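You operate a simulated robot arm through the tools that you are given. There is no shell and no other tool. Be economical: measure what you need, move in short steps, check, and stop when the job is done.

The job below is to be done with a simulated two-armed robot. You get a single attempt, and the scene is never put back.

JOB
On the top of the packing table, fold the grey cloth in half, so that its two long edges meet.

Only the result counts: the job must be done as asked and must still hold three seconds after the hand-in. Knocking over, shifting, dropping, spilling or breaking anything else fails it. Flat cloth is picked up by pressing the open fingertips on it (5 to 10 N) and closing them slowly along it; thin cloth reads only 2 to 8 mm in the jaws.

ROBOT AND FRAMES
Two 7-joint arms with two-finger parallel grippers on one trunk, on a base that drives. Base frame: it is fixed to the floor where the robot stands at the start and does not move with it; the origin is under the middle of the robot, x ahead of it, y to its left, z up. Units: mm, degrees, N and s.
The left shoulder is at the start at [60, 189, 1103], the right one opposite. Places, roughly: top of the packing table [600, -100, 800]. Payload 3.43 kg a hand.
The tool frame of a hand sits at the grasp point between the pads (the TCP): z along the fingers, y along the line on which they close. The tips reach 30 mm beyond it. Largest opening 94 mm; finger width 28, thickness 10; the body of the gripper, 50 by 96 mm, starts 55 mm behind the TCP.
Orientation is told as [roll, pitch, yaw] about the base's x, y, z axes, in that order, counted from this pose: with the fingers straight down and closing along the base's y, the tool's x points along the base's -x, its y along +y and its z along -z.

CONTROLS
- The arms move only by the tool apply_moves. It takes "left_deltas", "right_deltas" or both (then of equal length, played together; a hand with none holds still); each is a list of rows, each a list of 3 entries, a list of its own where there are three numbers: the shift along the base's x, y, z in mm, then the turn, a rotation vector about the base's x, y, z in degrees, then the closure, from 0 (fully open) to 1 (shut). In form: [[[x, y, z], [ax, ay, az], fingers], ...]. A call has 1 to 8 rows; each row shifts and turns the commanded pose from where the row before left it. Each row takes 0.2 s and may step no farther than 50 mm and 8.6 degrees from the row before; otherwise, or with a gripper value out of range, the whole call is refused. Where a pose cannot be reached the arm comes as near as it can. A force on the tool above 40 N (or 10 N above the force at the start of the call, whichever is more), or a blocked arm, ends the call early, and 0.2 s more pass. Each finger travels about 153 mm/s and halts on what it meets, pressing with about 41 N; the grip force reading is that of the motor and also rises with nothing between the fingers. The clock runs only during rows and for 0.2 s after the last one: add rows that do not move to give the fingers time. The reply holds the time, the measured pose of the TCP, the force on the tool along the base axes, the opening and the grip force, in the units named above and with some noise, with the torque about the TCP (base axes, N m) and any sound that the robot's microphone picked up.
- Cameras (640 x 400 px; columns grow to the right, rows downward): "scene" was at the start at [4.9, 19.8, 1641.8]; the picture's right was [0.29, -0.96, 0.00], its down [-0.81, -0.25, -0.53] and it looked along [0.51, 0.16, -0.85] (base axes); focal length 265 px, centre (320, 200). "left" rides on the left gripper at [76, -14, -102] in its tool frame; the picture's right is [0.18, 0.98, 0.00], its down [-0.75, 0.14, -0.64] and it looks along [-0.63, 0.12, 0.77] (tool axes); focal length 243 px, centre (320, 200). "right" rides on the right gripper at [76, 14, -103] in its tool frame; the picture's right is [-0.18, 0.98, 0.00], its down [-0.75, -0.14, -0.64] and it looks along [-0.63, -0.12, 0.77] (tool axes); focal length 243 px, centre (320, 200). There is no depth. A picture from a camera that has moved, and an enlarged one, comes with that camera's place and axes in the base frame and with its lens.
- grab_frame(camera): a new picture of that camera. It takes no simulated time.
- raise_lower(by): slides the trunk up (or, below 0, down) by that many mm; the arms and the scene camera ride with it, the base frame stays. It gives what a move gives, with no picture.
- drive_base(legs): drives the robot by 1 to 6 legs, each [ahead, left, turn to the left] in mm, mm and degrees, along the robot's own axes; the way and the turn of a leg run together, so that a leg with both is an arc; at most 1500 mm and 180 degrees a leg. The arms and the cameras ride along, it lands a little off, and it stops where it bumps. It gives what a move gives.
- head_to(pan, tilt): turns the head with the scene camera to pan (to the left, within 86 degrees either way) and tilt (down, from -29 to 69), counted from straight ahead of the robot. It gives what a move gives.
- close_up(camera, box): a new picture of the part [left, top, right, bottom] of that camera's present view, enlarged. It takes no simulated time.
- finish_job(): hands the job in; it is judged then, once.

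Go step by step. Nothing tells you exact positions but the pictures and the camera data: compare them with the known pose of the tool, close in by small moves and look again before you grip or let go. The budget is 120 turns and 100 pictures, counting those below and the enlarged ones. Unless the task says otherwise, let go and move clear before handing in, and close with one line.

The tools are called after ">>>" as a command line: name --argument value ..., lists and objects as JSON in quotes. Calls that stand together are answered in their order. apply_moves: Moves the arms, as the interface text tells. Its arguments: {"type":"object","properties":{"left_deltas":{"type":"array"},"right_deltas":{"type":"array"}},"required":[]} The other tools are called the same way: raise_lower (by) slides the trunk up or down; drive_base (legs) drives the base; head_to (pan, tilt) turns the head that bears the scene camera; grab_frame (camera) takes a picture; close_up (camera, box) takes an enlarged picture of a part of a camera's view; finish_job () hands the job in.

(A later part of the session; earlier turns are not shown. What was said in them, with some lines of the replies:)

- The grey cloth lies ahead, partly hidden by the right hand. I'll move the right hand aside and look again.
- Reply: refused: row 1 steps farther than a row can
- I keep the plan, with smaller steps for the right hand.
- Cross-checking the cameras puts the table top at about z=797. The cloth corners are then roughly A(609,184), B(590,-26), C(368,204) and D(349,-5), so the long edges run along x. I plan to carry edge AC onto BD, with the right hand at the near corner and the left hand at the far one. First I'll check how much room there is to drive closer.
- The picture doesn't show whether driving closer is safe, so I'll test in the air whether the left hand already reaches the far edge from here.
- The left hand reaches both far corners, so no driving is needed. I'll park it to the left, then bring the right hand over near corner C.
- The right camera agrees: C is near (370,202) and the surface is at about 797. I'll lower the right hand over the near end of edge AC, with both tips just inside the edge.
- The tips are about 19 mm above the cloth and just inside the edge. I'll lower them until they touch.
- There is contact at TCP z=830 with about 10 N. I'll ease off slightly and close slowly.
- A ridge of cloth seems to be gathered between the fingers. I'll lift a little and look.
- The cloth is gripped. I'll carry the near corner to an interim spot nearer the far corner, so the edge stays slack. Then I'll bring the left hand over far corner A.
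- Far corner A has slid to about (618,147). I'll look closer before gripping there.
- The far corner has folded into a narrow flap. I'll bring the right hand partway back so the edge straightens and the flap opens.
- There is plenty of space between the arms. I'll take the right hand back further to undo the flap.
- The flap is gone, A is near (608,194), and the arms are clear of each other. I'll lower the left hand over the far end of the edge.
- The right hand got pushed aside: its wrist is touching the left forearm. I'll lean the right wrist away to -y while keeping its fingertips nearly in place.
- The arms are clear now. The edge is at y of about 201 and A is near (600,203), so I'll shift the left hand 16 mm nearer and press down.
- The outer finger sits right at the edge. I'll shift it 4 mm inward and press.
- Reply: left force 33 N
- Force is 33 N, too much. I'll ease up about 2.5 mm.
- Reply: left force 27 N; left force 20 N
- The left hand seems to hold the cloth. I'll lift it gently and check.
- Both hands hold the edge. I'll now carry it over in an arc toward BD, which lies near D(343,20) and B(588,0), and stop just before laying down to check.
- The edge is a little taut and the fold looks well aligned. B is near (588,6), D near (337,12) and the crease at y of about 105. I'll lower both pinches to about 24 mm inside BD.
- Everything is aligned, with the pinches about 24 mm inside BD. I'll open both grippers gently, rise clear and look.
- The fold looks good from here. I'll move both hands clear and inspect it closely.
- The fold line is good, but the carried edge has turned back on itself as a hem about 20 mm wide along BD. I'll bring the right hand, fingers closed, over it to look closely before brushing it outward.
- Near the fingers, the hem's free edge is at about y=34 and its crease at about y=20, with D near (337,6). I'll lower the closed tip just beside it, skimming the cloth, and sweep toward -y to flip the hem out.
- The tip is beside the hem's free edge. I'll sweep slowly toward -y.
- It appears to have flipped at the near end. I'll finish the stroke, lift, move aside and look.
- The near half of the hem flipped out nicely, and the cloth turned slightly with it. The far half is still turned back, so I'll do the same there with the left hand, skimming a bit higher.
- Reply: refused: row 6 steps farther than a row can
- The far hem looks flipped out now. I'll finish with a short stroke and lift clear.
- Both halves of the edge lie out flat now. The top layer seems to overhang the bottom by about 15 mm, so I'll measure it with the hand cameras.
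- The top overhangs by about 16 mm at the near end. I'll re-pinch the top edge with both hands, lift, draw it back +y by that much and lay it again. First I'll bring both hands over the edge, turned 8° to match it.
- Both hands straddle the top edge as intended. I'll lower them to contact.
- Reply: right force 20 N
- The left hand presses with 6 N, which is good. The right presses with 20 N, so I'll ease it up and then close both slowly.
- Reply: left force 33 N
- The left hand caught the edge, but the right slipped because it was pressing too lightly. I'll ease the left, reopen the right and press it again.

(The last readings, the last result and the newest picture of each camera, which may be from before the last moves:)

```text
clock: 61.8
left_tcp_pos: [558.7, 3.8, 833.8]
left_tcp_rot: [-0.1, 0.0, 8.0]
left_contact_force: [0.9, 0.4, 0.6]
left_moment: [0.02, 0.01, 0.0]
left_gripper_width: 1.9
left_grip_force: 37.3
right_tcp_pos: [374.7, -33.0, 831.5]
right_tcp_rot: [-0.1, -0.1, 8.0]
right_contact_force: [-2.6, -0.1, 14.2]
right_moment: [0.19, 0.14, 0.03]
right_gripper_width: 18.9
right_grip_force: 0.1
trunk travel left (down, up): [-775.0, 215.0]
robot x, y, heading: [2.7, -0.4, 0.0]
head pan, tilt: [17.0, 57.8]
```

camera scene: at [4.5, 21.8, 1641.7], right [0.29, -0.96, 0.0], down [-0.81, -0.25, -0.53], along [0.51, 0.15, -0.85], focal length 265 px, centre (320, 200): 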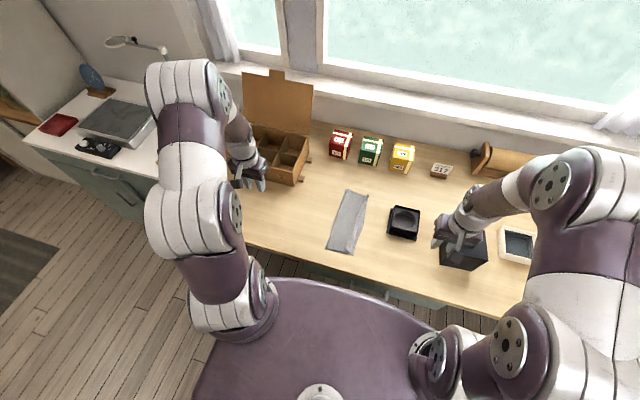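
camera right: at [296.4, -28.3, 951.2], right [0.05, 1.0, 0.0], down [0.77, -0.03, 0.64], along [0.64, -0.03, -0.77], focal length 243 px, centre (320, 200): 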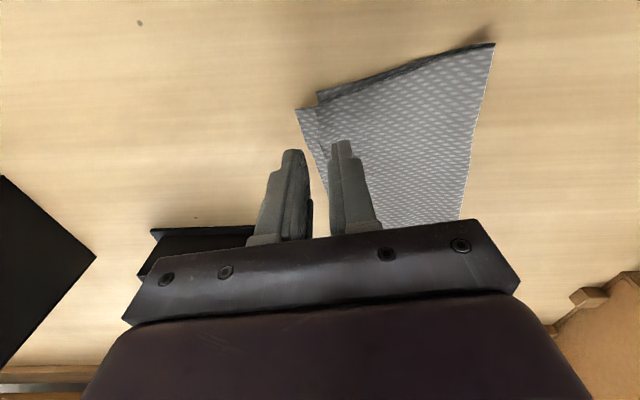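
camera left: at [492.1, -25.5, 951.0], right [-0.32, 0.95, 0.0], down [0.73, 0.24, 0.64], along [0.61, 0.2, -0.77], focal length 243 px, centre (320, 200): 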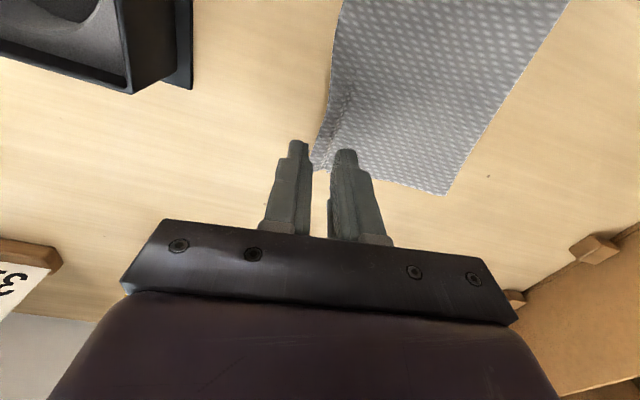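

The right presses with 14 N. I'll ease it a touch and close slowly.

>>> apply_moves --right_deltas '[[[0, 0, 0.3], [0, 0, 0], 0.82], [[0, 0, 0], [0, 0, 0], 0.85], [[0, 0, 0], [0, 0, 0], 0.88], [[0, 0, 0], [0, 0, 0], 0.91], [[0, 0, 0], [0, 0, 0], 0.94], [[0, 0, 0], [0, 0, 0], 0.97], [[0, 0, 0], [0, 0, 0], 1.0], [[0, 0, 0], [0, 0, 0], 1.0]]'

>>> close_up --camera "right" --box '[200, 20, 456, 180]'

```text
clock: 63.6
left_tcp_pos: [558.4, 3.6, 832.6]
left_tcp_rot: [0.0, -0.1, 8.0]
left_contact_force: [0.5, 0.0, 0.2]
left_moment: [-0.02, -0.03, 0.01]
left_gripper_width: 2.2
left_grip_force: 37.3
right_tcp_pos: [375.9, -33.2, 832.3]
right_tcp_rot: [0.1, -0.1, 8.1]
right_contact_force: [2.3, 2.4, 25.1]
right_moment: [0.19, -0.01, -0.02]
right_gripper_width: 1.9
right_grip_force: 36.9
trunk travel left (down, up): [-775.0, 215.0]
robot x, y, heading: [-0.9, 0.9, -0.1]
head pan, tilt: [17.0, 57.8]
```

```text
2.50 times, centred on (328, 100) of right
camera zoom: at [296.4, -29.7, 933.5], right [0.05, 1.0, 0.0], down [0.76, -0.04, 0.64], along [0.64, -0.03, -0.77], focal length 606 px, centre (300, 450)
```

zoom: 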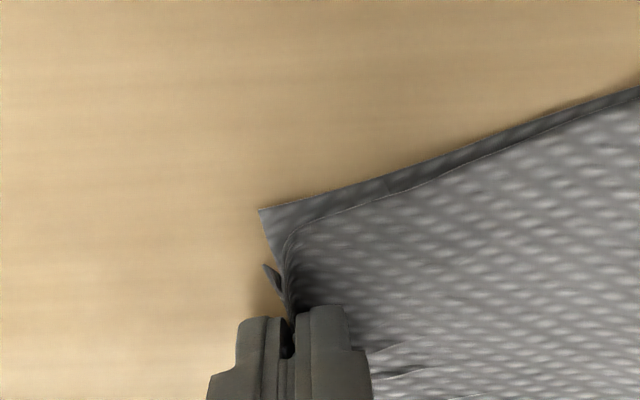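

Both hands hold the top edge. I'll lift a little with a slight +y pull and check that only the top layer rises.

>>> apply_moves --left_deltas '[[[0, 0, 6], [0, 0, 0], 1], [[0, 3, 8], [0, 0, 0], 1], [[0, 5, 8], [0, 0, 0], 1], [[0, 7, 8], [0, 0, 0], 1], [[0, 0, 0], [0, 0, 0], 1]]' --right_deltas '[[[0, 0, 7], [0, 0, 0], 1], [[0, 3, 8], [0, 0, 0], 1], [[0, 5, 8], [0, 0, 0], 1], [[0, 7, 8], [0, 0, 0], 1], [[0, 0, 0], [0, 0, 0], 1]]'

>>> close_up --camera "right" --box '[160, 0, 480, 200]'

>>> close_up --camera "left" --box '[240, 0, 560, 200]'

```text
clock: 64.8
left_tcp_pos: [560.2, 15.4, 862.0]
left_tcp_rot: [0.1, 0.0, 8.0]
left_contact_force: [0.1, 0.0, -0.8]
left_moment: [0.0, 0.03, 0.02]
left_gripper_width: 2.0
left_grip_force: 36.6
right_tcp_pos: [374.4, -18.0, 860.2]
right_tcp_rot: [0.0, 0.1, 8.0]
right_contact_force: [0.6, 0.3, -0.2]
right_moment: [0.01, -0.04, 0.0]
right_gripper_width: 1.7
right_grip_force: 36.7
trunk travel left (down, up): [-775.0, 215.0]
robot x, y, heading: [-0.8, -1.6, -0.1]
head pan, tilt: [17.0, 57.8]
```

```text
2.00 times, centred on (320, 100) of right
camera zoom: at [296.2, -14.8, 963.6], right [0.05, 1.0, 0.0], down [0.77, -0.03, 0.64], along [0.64, -0.03, -0.77], focal length 485 px, centre (320, 400)
```

zoom: 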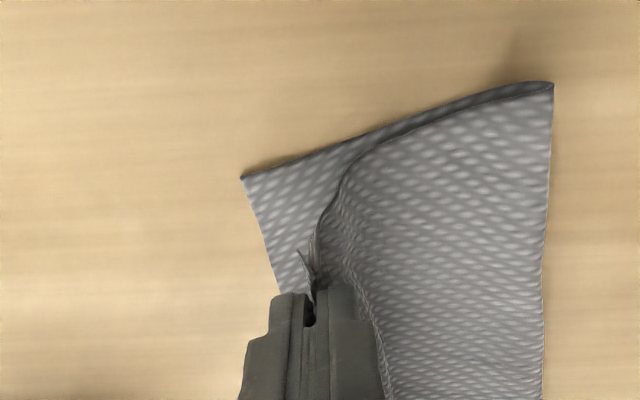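

```text
2.00 times, centred on (400, 100) of left
camera zoom: at [488.4, -7.5, 965.3], right [-0.32, 0.95, 0.0], down [0.73, 0.24, 0.64], along [0.61, 0.2, -0.77], focal length 485 px, centre (160, 400)
```

zoom: 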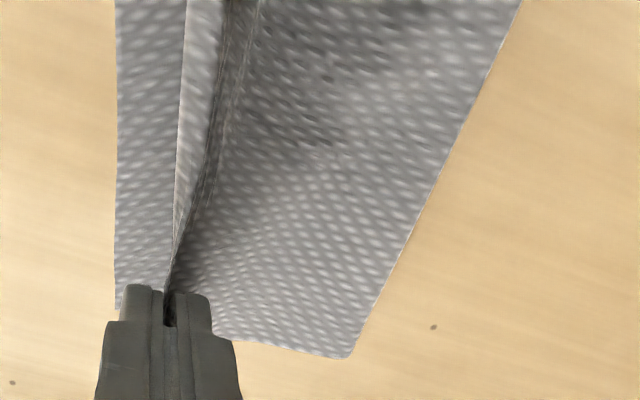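

Only the top layer lifts and the bottom stays flat, with D near (340,-42) and B near (582,6). I'll roll the top back slightly, then lay the pinches about 14 mm inside edge BD.

>>> apply_moves --left_deltas '[[[0, 15, 12], [0, 0, 0], 1], [[0, 15, 8], [0, 0, 0], 1], [[-2, -11, -8], [0, 0, 0], 1], [[-2, -11, -12], [0, 0, 0], 1], [[0, -7, -15], [0, 0, 0], 1], [[0, -1, -11], [0, 0, 0], 1], [[0, 0, 0], [0, 0, 0], 1]]' --right_deltas '[[[0, 15, 12], [0, 0, 0], 1], [[0, 15, 8], [0, 0, 0], 1], [[-3, -12, -8], [0, 0, 0], 1], [[-3, -12, -12], [0, 0, 0], 1], [[-1, -8, -14], [0, 0, 0], 1], [[0, -2, -10], [0, 0, 0], 1], [[0, 0, 0], [0, 0, 0], 1]]'

>>> close_up --camera "right" --box '[160, 0, 480, 200]'

>>> close_up --camera "left" --box '[240, 0, 560, 200]'

```text
clock: 66.4
left_tcp_pos: [557.3, 17.7, 836.5]
left_tcp_rot: [0.0, 0.1, 7.9]
left_contact_force: [-0.5, -0.2, 0.4]
left_moment: [0.03, 0.05, 0.01]
left_gripper_width: 1.8
left_grip_force: 36.2
right_tcp_pos: [368.3, -21.3, 838.6]
right_tcp_rot: [0.0, 0.0, 8.0]
right_contact_force: [2.6, 0.8, -0.6]
right_moment: [0.0, -0.04, 0.02]
right_gripper_width: 1.4
right_grip_force: 36.7
trunk travel left (down, up): [-775.0, 215.0]
robot x, y, heading: [0.3, 2.3, 0.2]
head pan, tilt: [17.0, 57.8]
```

```text
2.00 times, centred on (320, 100) of right
camera zoom: at [290.5, -17.3, 939.7], right [0.05, 1.0, 0.0], down [0.77, -0.04, 0.64], along [0.64, -0.03, -0.77], focal length 485 px, centre (320, 400)
```

zoom: 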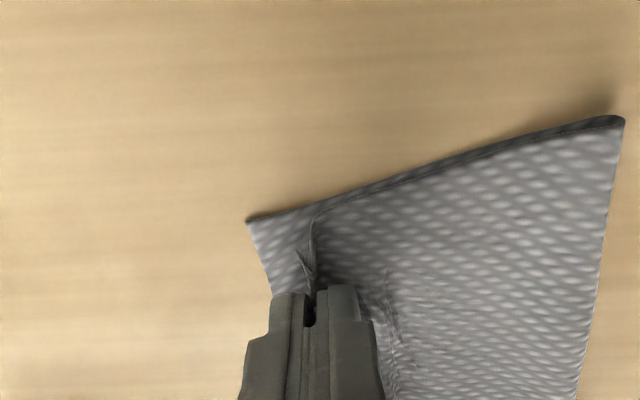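

```text
2.00 times, centred on (400, 100) of left
camera zoom: at [485.4, -6.2, 940.0], right [-0.32, 0.95, 0.0], down [0.73, 0.24, 0.64], along [0.61, 0.2, -0.77], focal length 485 px, centre (160, 400)
```

zoom: 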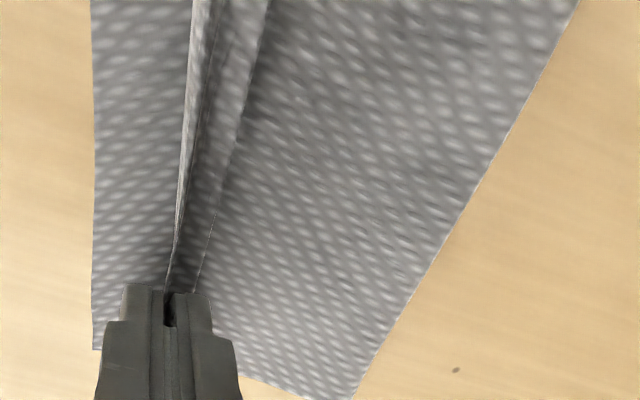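

The layers line up well. I'll nudge the left by 2 mm, lower slightly, release gently and lift straight up.

>>> apply_moves --left_deltas '[[[0, -2, -2], [0, 0, 0], 1], [[0, 0, 0], [0, 0, 0], 0.93], [[0, 0, 0], [0, 0, 0], 0.86], [[0, 0, 0], [0, 0, 0], 0.78], [[0, 0, 0], [0, 0, 0], 0.78], [[0, 0, 15], [0, 0, 0], 0.78], [[0, 0, 40], [0, 0, 0], 0.78], [[0, 0, 45], [0, 0, 0], 0.78]]' --right_deltas '[[[0, 0, -3], [0, 0, 0], 1], [[0, 0, 0], [0, 0, 0], 0.93], [[0, 0, 0], [0, 0, 0], 0.86], [[0, 0, 0], [0, 0, 0], 0.78], [[0, 0, 0], [0, 0, 0], 0.78], [[0, 0, 15], [0, 0, 0], 0.78], [[0, 0, 40], [0, 0, 0], 0.78], [[0, 0, 45], [0, 0, 0], 0.78]]'

>>> apply_moves --left_deltas '[[[-20, 40, 10], [0, 0, 0], 0.78], [[-20, 40, 10], [0, 0, 0], 0.78], [[-20, 40, 10], [0, 0, 0], 0.78], [[-20, 40, 0], [0, 0, 0], 0.78], [[-20, 40, 0], [0, 0, 0], 0.78], [[-20, 40, 0], [0, 0, 0], 0.78], [[-20, 40, 0], [0, 0, 0], 0.78]]' --right_deltas '[[[0, -30, 10], [0, 0, 0], 0.78], [[0, -30, 10], [0, 0, 0], 0.78], [[0, -30, 0], [0, 0, 0], 0.78], [[0, -30, 0], [0, 0, 0], 0.78], [[0, -30, 0], [0, 0, 0], 0.78], [[0, -30, 0], [0, 0, 0], 0.78], [[0, 0, 0], [0, 0, 0], 0.78]]'

>>> close_up --camera "scene" --box '[310, 180, 410, 260]'

```text
clock: 68.2
left_tcp_pos: [556.7, 17.4, 936.3]
left_tcp_rot: [0.0, -0.2, 8.0]
left_contact_force: [-0.3, 0.2, 0.8]
left_moment: [0.0, 0.0, 0.0]
left_gripper_width: 20.7
left_grip_force: 0.0
right_tcp_pos: [365.6, -21.4, 933.2]
right_tcp_rot: [0.0, -0.1, 8.1]
right_contact_force: [-0.1, -0.5, -0.3]
right_moment: [0.02, 0.0, 0.01]
right_gripper_width: 20.5
right_grip_force: 0.0
trunk travel left (down, up): [-775.0, 215.0]
robot x, y, heading: [2.3, 4.9, 0.0]
head pan, tilt: [17.0, 57.8]
```

```text
clock: 69.8
left_tcp_pos: [418.3, 297.8, 965.6]
left_tcp_rot: [-0.1, 0.1, 8.1]
left_contact_force: [0.7, -0.3, 0.9]
left_moment: [-0.06, -0.04, -0.01]
left_gripper_width: 20.7
left_grip_force: 0.0
right_tcp_pos: [367.7, -199.9, 954.6]
right_tcp_rot: [-0.2, 0.1, 8.0]
right_contact_force: [1.0, 0.1, 0.2]
right_moment: [-0.03, 0.01, 0.0]
right_gripper_width: 20.5
right_grip_force: 0.0
trunk travel left (down, up): [-775.0, 215.0]
robot x, y, heading: [-0.6, -3.2, -0.2]
head pan, tilt: [17.0, 57.8]
```

```text
5.00 times, centred on (360, 220) of scene
camera zoom: at [3.7, 22.0, 1641.7], right [0.29, -0.96, 0.0], down [-0.81, -0.25, -0.53], along [0.51, 0.15, -0.85], focal length 1324 px, centre (120, 100)
```

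zoom: 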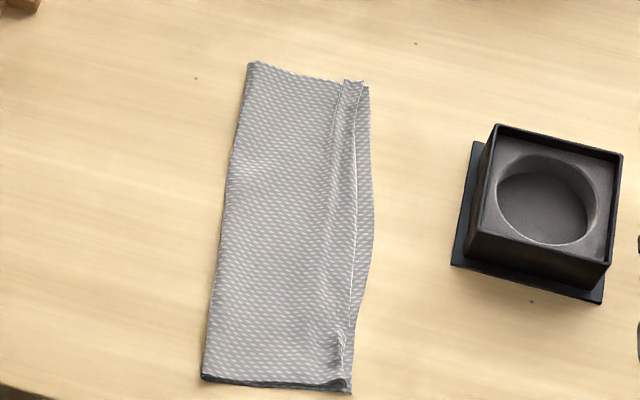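

The edges are now close, with the top slightly inside and a small ridge remaining near it. I'll look closer.

>>> close_up --camera "scene" --box '[340, 190, 376, 220]'

>>> close_up --camera "scene" --box '[340, 222, 376, 262]'

```text
13.33 times, centred on (358, 205) of scene
camera zoom: at [3.7, 22.0, 1641.7], right [0.29, -0.96, 0.0], down [-0.81, -0.25, -0.53], along [0.51, 0.15, -0.85], focal length 3531 px, centre (-187, 133)
```

zoom: 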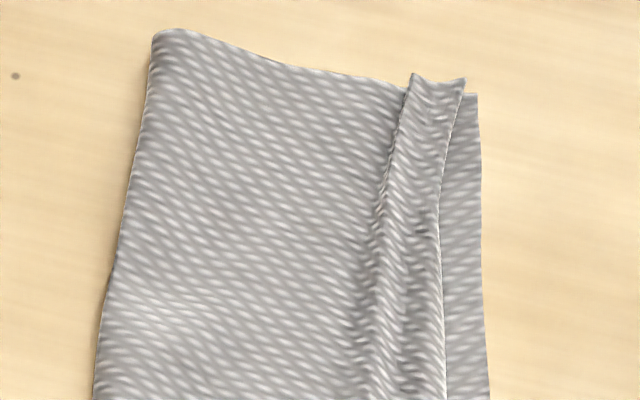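

```text
10.00 times, centred on (358, 242) of scene
camera zoom: at [3.7, 22.0, 1641.7], right [0.29, -0.96, 0.0], down [-0.81, -0.25, -0.53], along [0.51, 0.15, -0.85], focal length 2648 px, centre (-60, -220)
```

zoom: 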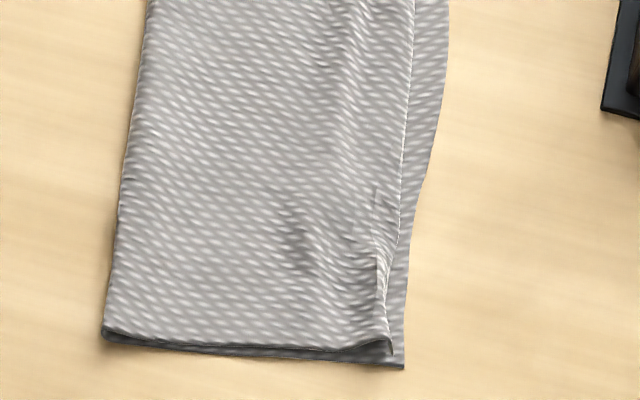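

The edges agree within about 5 mm at the ends and 12 mm mid-way, where small pleats hold the top back. I'll brush those pleats lightly outward with the left hand, first at the far end, then mid-way.

>>> apply_moves --left_deltas '[[[18, -36, 0], [0, 0, 0], 1], [[18, -36, 0], [0, 0, 0], 1], [[18, -36, 0], [0, 0, 0], 1], [[18, -36, 0], [0, 0, 0], 1], [[18, -36, 0], [0, 0, 0], 1], [[18, -36, -10], [0, 0, 0], 1], [[18, -36, -20], [0, 0, 0], 1], [[11, 0, -40], [0, 0, 0], 1]]'

>>> apply_moves --left_deltas '[[[0, 0, -40], [0, 0, 0], 1], [[0, 0, -15], [0, 0, 0], 1], [[0, 0, -6], [0, 0, 0], 1], [[0, 0, 0], [0, 0, 0], 1]]'

>>> close_up --camera "left" --box '[200, 0, 520, 200]'

```text
clock: 71.6
left_tcp_pos: [555.1, 43.5, 893.8]
left_tcp_rot: [0.0, 0.0, 8.1]
left_contact_force: [-0.3, 0.3, -0.4]
left_moment: [0.01, 0.01, 0.01]
left_gripper_width: 0.0
left_grip_force: 32.8
right_tcp_pos: [369.8, -199.4, 954.3]
right_tcp_rot: [0.0, 0.2, 8.0]
right_contact_force: [1.0, 0.2, 0.1]
right_moment: [-0.01, -0.02, 0.0]
right_gripper_width: 21.0
right_grip_force: 0.0
trunk travel left (down, up): [-775.0, 215.0]
robot x, y, heading: [-0.0, 0.6, -0.2]
head pan, tilt: [17.0, 57.8]
```

```text
clock: 72.6
left_tcp_pos: [555.5, 42.7, 833.3]
left_tcp_rot: [0.0, -0.1, 8.0]
left_contact_force: [-0.4, -0.2, -0.2]
left_moment: [-0.03, 0.02, 0.01]
left_gripper_width: 0.1
left_grip_force: 33.3
right_tcp_pos: [369.1, -200.3, 953.3]
right_tcp_rot: [0.1, 0.0, 8.0]
right_contact_force: [-0.2, 0.6, -0.6]
right_moment: [-0.01, 0.05, -0.01]
right_gripper_width: 20.5
right_grip_force: 0.1
trunk travel left (down, up): [-775.0, 215.0]
robot x, y, heading: [3.1, 0.7, 0.1]
head pan, tilt: [17.0, 57.8]
```

```text
2.00 times, centred on (360, 100) of left
camera zoom: at [482.5, 18.1, 935.7], right [-0.32, 0.95, 0.0], down [0.73, 0.24, 0.64], along [0.61, 0.2, -0.77], focal length 485 px, centre (240, 400)
```

zoom: 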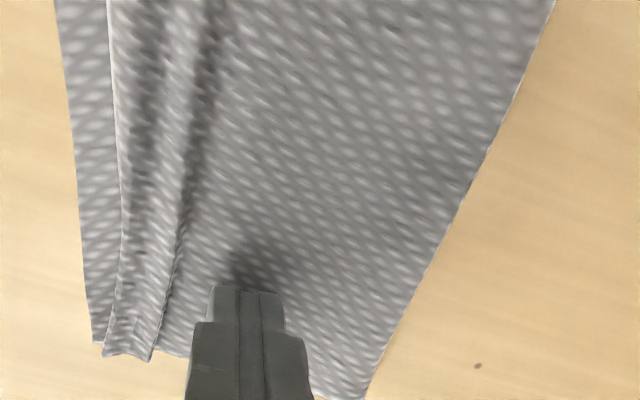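

>>> apply_moves --left_deltas '[[[0, -7, 0], [0, 0, 0], 1], [[0, -6, 0], [0, 0, 0], 1], [[0, -6, 0], [0, 0, 0], 1], [[0, -5, 0], [0, 0, 0], 1], [[0, -4, 0], [0, 0, 0], 1], [[0, 0, 0], [0, 0, 0], 1]]'

>>> close_up --camera "left" --box '[200, 0, 520, 200]'

```text
clock: 74.0
left_tcp_pos: [554.2, 14.5, 833.9]
left_tcp_rot: [0.1, 0.0, 8.0]
left_contact_force: [-0.5, -0.7, 1.7]
left_moment: [0.02, -0.03, 0.02]
left_gripper_width: 0.1
left_grip_force: 33.0
right_tcp_pos: [368.3, -201.1, 953.4]
right_tcp_rot: [-0.1, -0.1, 7.9]
right_contact_force: [0.0, -0.4, -0.4]
right_moment: [0.01, 0.04, 0.0]
right_gripper_width: 21.1
right_grip_force: 0.0
trunk travel left (down, up): [-775.0, 215.0]
robot x, y, heading: [3.1, 1.9, 0.4]
head pan, tilt: [17.0, 57.8]
```

```text
2.00 times, centred on (360, 100) of left
camera zoom: at [482.2, -9.5, 935.8], right [-0.32, 0.95, 0.0], down [0.73, 0.24, 0.64], along [0.61, 0.2, -0.77], focal length 485 px, centre (240, 400)
```

zoom: 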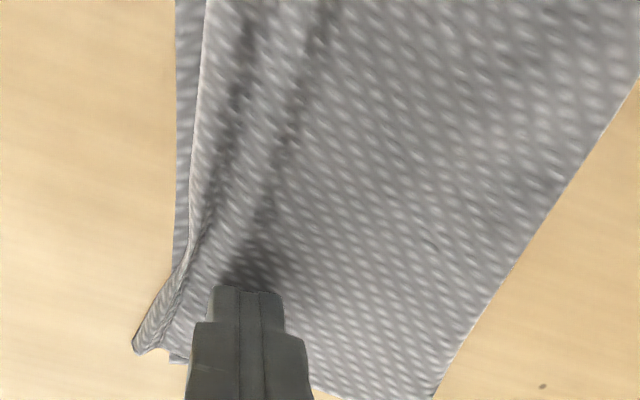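

The far pleat has opened. Now the middle.

>>> apply_moves --left_deltas '[[[0, 3, 12], [0, 0, 0], 1], [[-25, 10, 5], [0, 0, 0], 1], [[-35, 6, 0], [0, 0, 0], 1], [[0, 0, -10], [0, 0, 0], 1], [[0, 0, -7], [0, 0, 0], 1], [[0, -6, 0], [0, 0, 0], 1], [[0, -6, 0], [0, 0, 0], 1], [[0, -5, 0], [0, 0, 0], 1]]'

>>> apply_moves --left_deltas '[[[0, -5, 0], [0, 0, 0], 1], [[0, -4, 0], [0, 0, 0], 1], [[0, 0, 15], [0, 0, 0], 1], [[0, 0, 40], [0, 0, 0], 1], [[0, 20, 40], [0, 0, 0], 1]]'

>>> grab_frame --camera "left"

```text
clock: 75.8
left_tcp_pos: [493.3, 16.5, 835.8]
left_tcp_rot: [0.0, 0.1, 8.0]
left_contact_force: [-0.3, 0.6, -0.4]
left_moment: [0.01, -0.03, -0.01]
left_gripper_width: 0.1
left_grip_force: 33.1
right_tcp_pos: [368.6, -200.5, 954.1]
right_tcp_rot: [0.0, 0.1, 8.0]
right_contact_force: [0.3, -0.3, -0.5]
right_moment: [-0.01, -0.03, 0.01]
right_gripper_width: 20.8
right_grip_force: 0.0
trunk travel left (down, up): [-775.0, 215.0]
robot x, y, heading: [0.2, 0.5, -0.1]
head pan, tilt: [17.0, 57.8]
```

```text
clock: 77.0
left_tcp_pos: [493.3, 26.4, 928.8]
left_tcp_rot: [0.0, 0.0, 8.0]
left_contact_force: [0.5, 0.7, 0.5]
left_moment: [0.0, 0.0, -0.01]
left_gripper_width: 0.0
left_grip_force: 33.2
right_tcp_pos: [366.5, -200.0, 955.4]
right_tcp_rot: [-0.1, 0.0, 8.0]
right_contact_force: [-1.2, -0.4, 1.1]
right_moment: [0.01, -0.01, 0.02]
right_gripper_width: 20.7
right_grip_force: 0.2
trunk travel left (down, up): [-775.0, 215.0]
robot x, y, heading: [-1.7, 1.5, -0.3]
head pan, tilt: [17.0, 57.8]
```

```text
31 pictures are left
camera left: at [421.1, 2.2, 1031.2], right [-0.32, 0.95, 0.0], down [0.73, 0.24, 0.64], along [0.61, 0.2, -0.77], focal length 243 px, centre (320, 200)
```

left: 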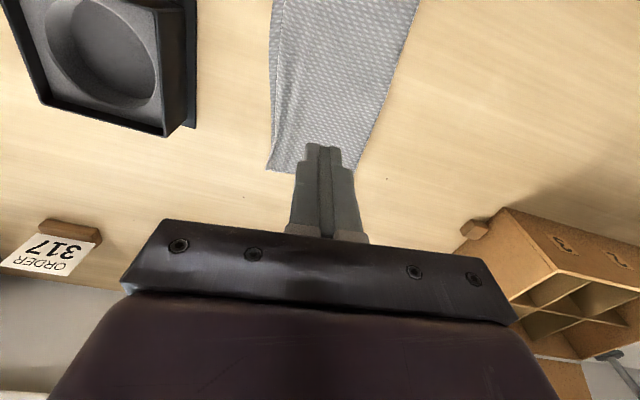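

That looks smooth. I'll retract the left hand and inspect from the scene camera.

>>> apply_moves --left_deltas '[[[-10, 40, 10], [0, 0, 0], 1], [[-10, 45, 10], [0, 0, 0], 1], [[-10, 45, 10], [0, 0, 0], 1], [[-10, 45, 0], [0, 0, 0], 1], [[-10, 45, 0], [0, 0, 0], 1], [[-10, 45, 0], [0, 0, 0], 1]]'

>>> close_up --camera "scene" --box '[325, 185, 389, 225]'

>>> close_up --camera "scene" --box '[325, 222, 389, 262]'

```text
clock: 78.4
left_tcp_pos: [433.9, 291.8, 958.7]
left_tcp_rot: [-0.1, 0.1, 8.0]
left_contact_force: [-0.2, 0.2, -0.2]
left_moment: [-0.04, 0.01, -0.03]
left_gripper_width: 0.0
left_grip_force: 32.8
right_tcp_pos: [367.8, -199.4, 953.6]
right_tcp_rot: [0.0, 0.0, 8.0]
right_contact_force: [0.2, 0.8, 0.1]
right_moment: [-0.02, -0.02, 0.0]
right_gripper_width: 20.7
right_grip_force: 0.0
trunk travel left (down, up): [-775.0, 215.0]
robot x, y, heading: [1.0, -2.5, 0.1]
head pan, tilt: [17.0, 57.8]
```

```text
10.00 times, centred on (357, 205) of scene
camera zoom: at [4.5, 21.4, 1641.8], right [0.29, -0.96, 0.0], down [-0.81, -0.25, -0.53], along [0.51, 0.15, -0.85], focal length 2648 px, centre (-50, 150)
```

zoom: 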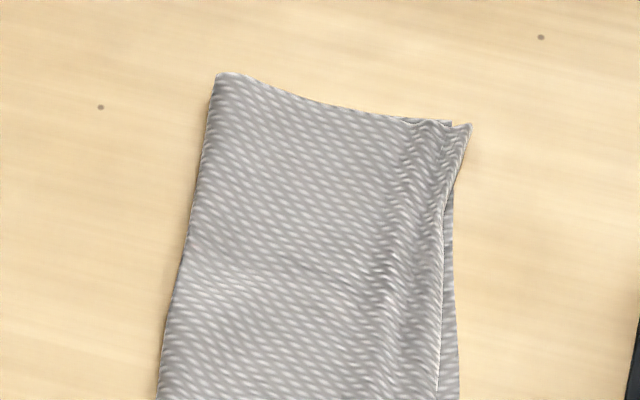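

```text
10.00 times, centred on (357, 242) of scene
camera zoom: at [4.5, 21.4, 1641.8], right [0.29, -0.96, 0.0], down [-0.81, -0.25, -0.53], along [0.51, 0.15, -0.85], focal length 2648 px, centre (-50, -220)
```

zoom: 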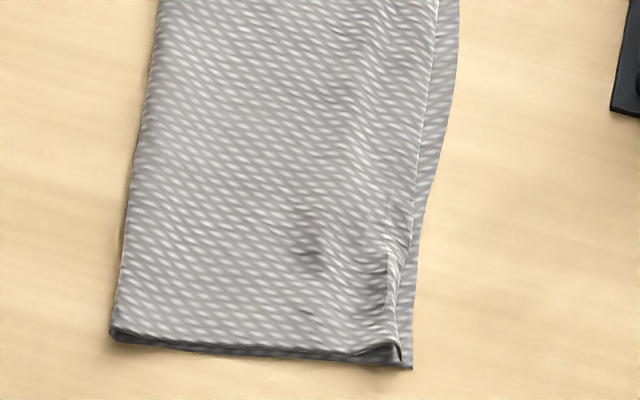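

The cloth is folded in half: its long edges agree within about 8 mm, nothing else looks disturbed, and both hands are clear. I'm handing in.

>>> finish_job

```text
The job is handed in.
```

I folded the grey cloth in half on the packing table and handed the job in. Its two long edges meet to within about 8 mm along their length. The fold moved and turned the cloth slightly on the table, and nothing else looked disturbed in the last pictures.
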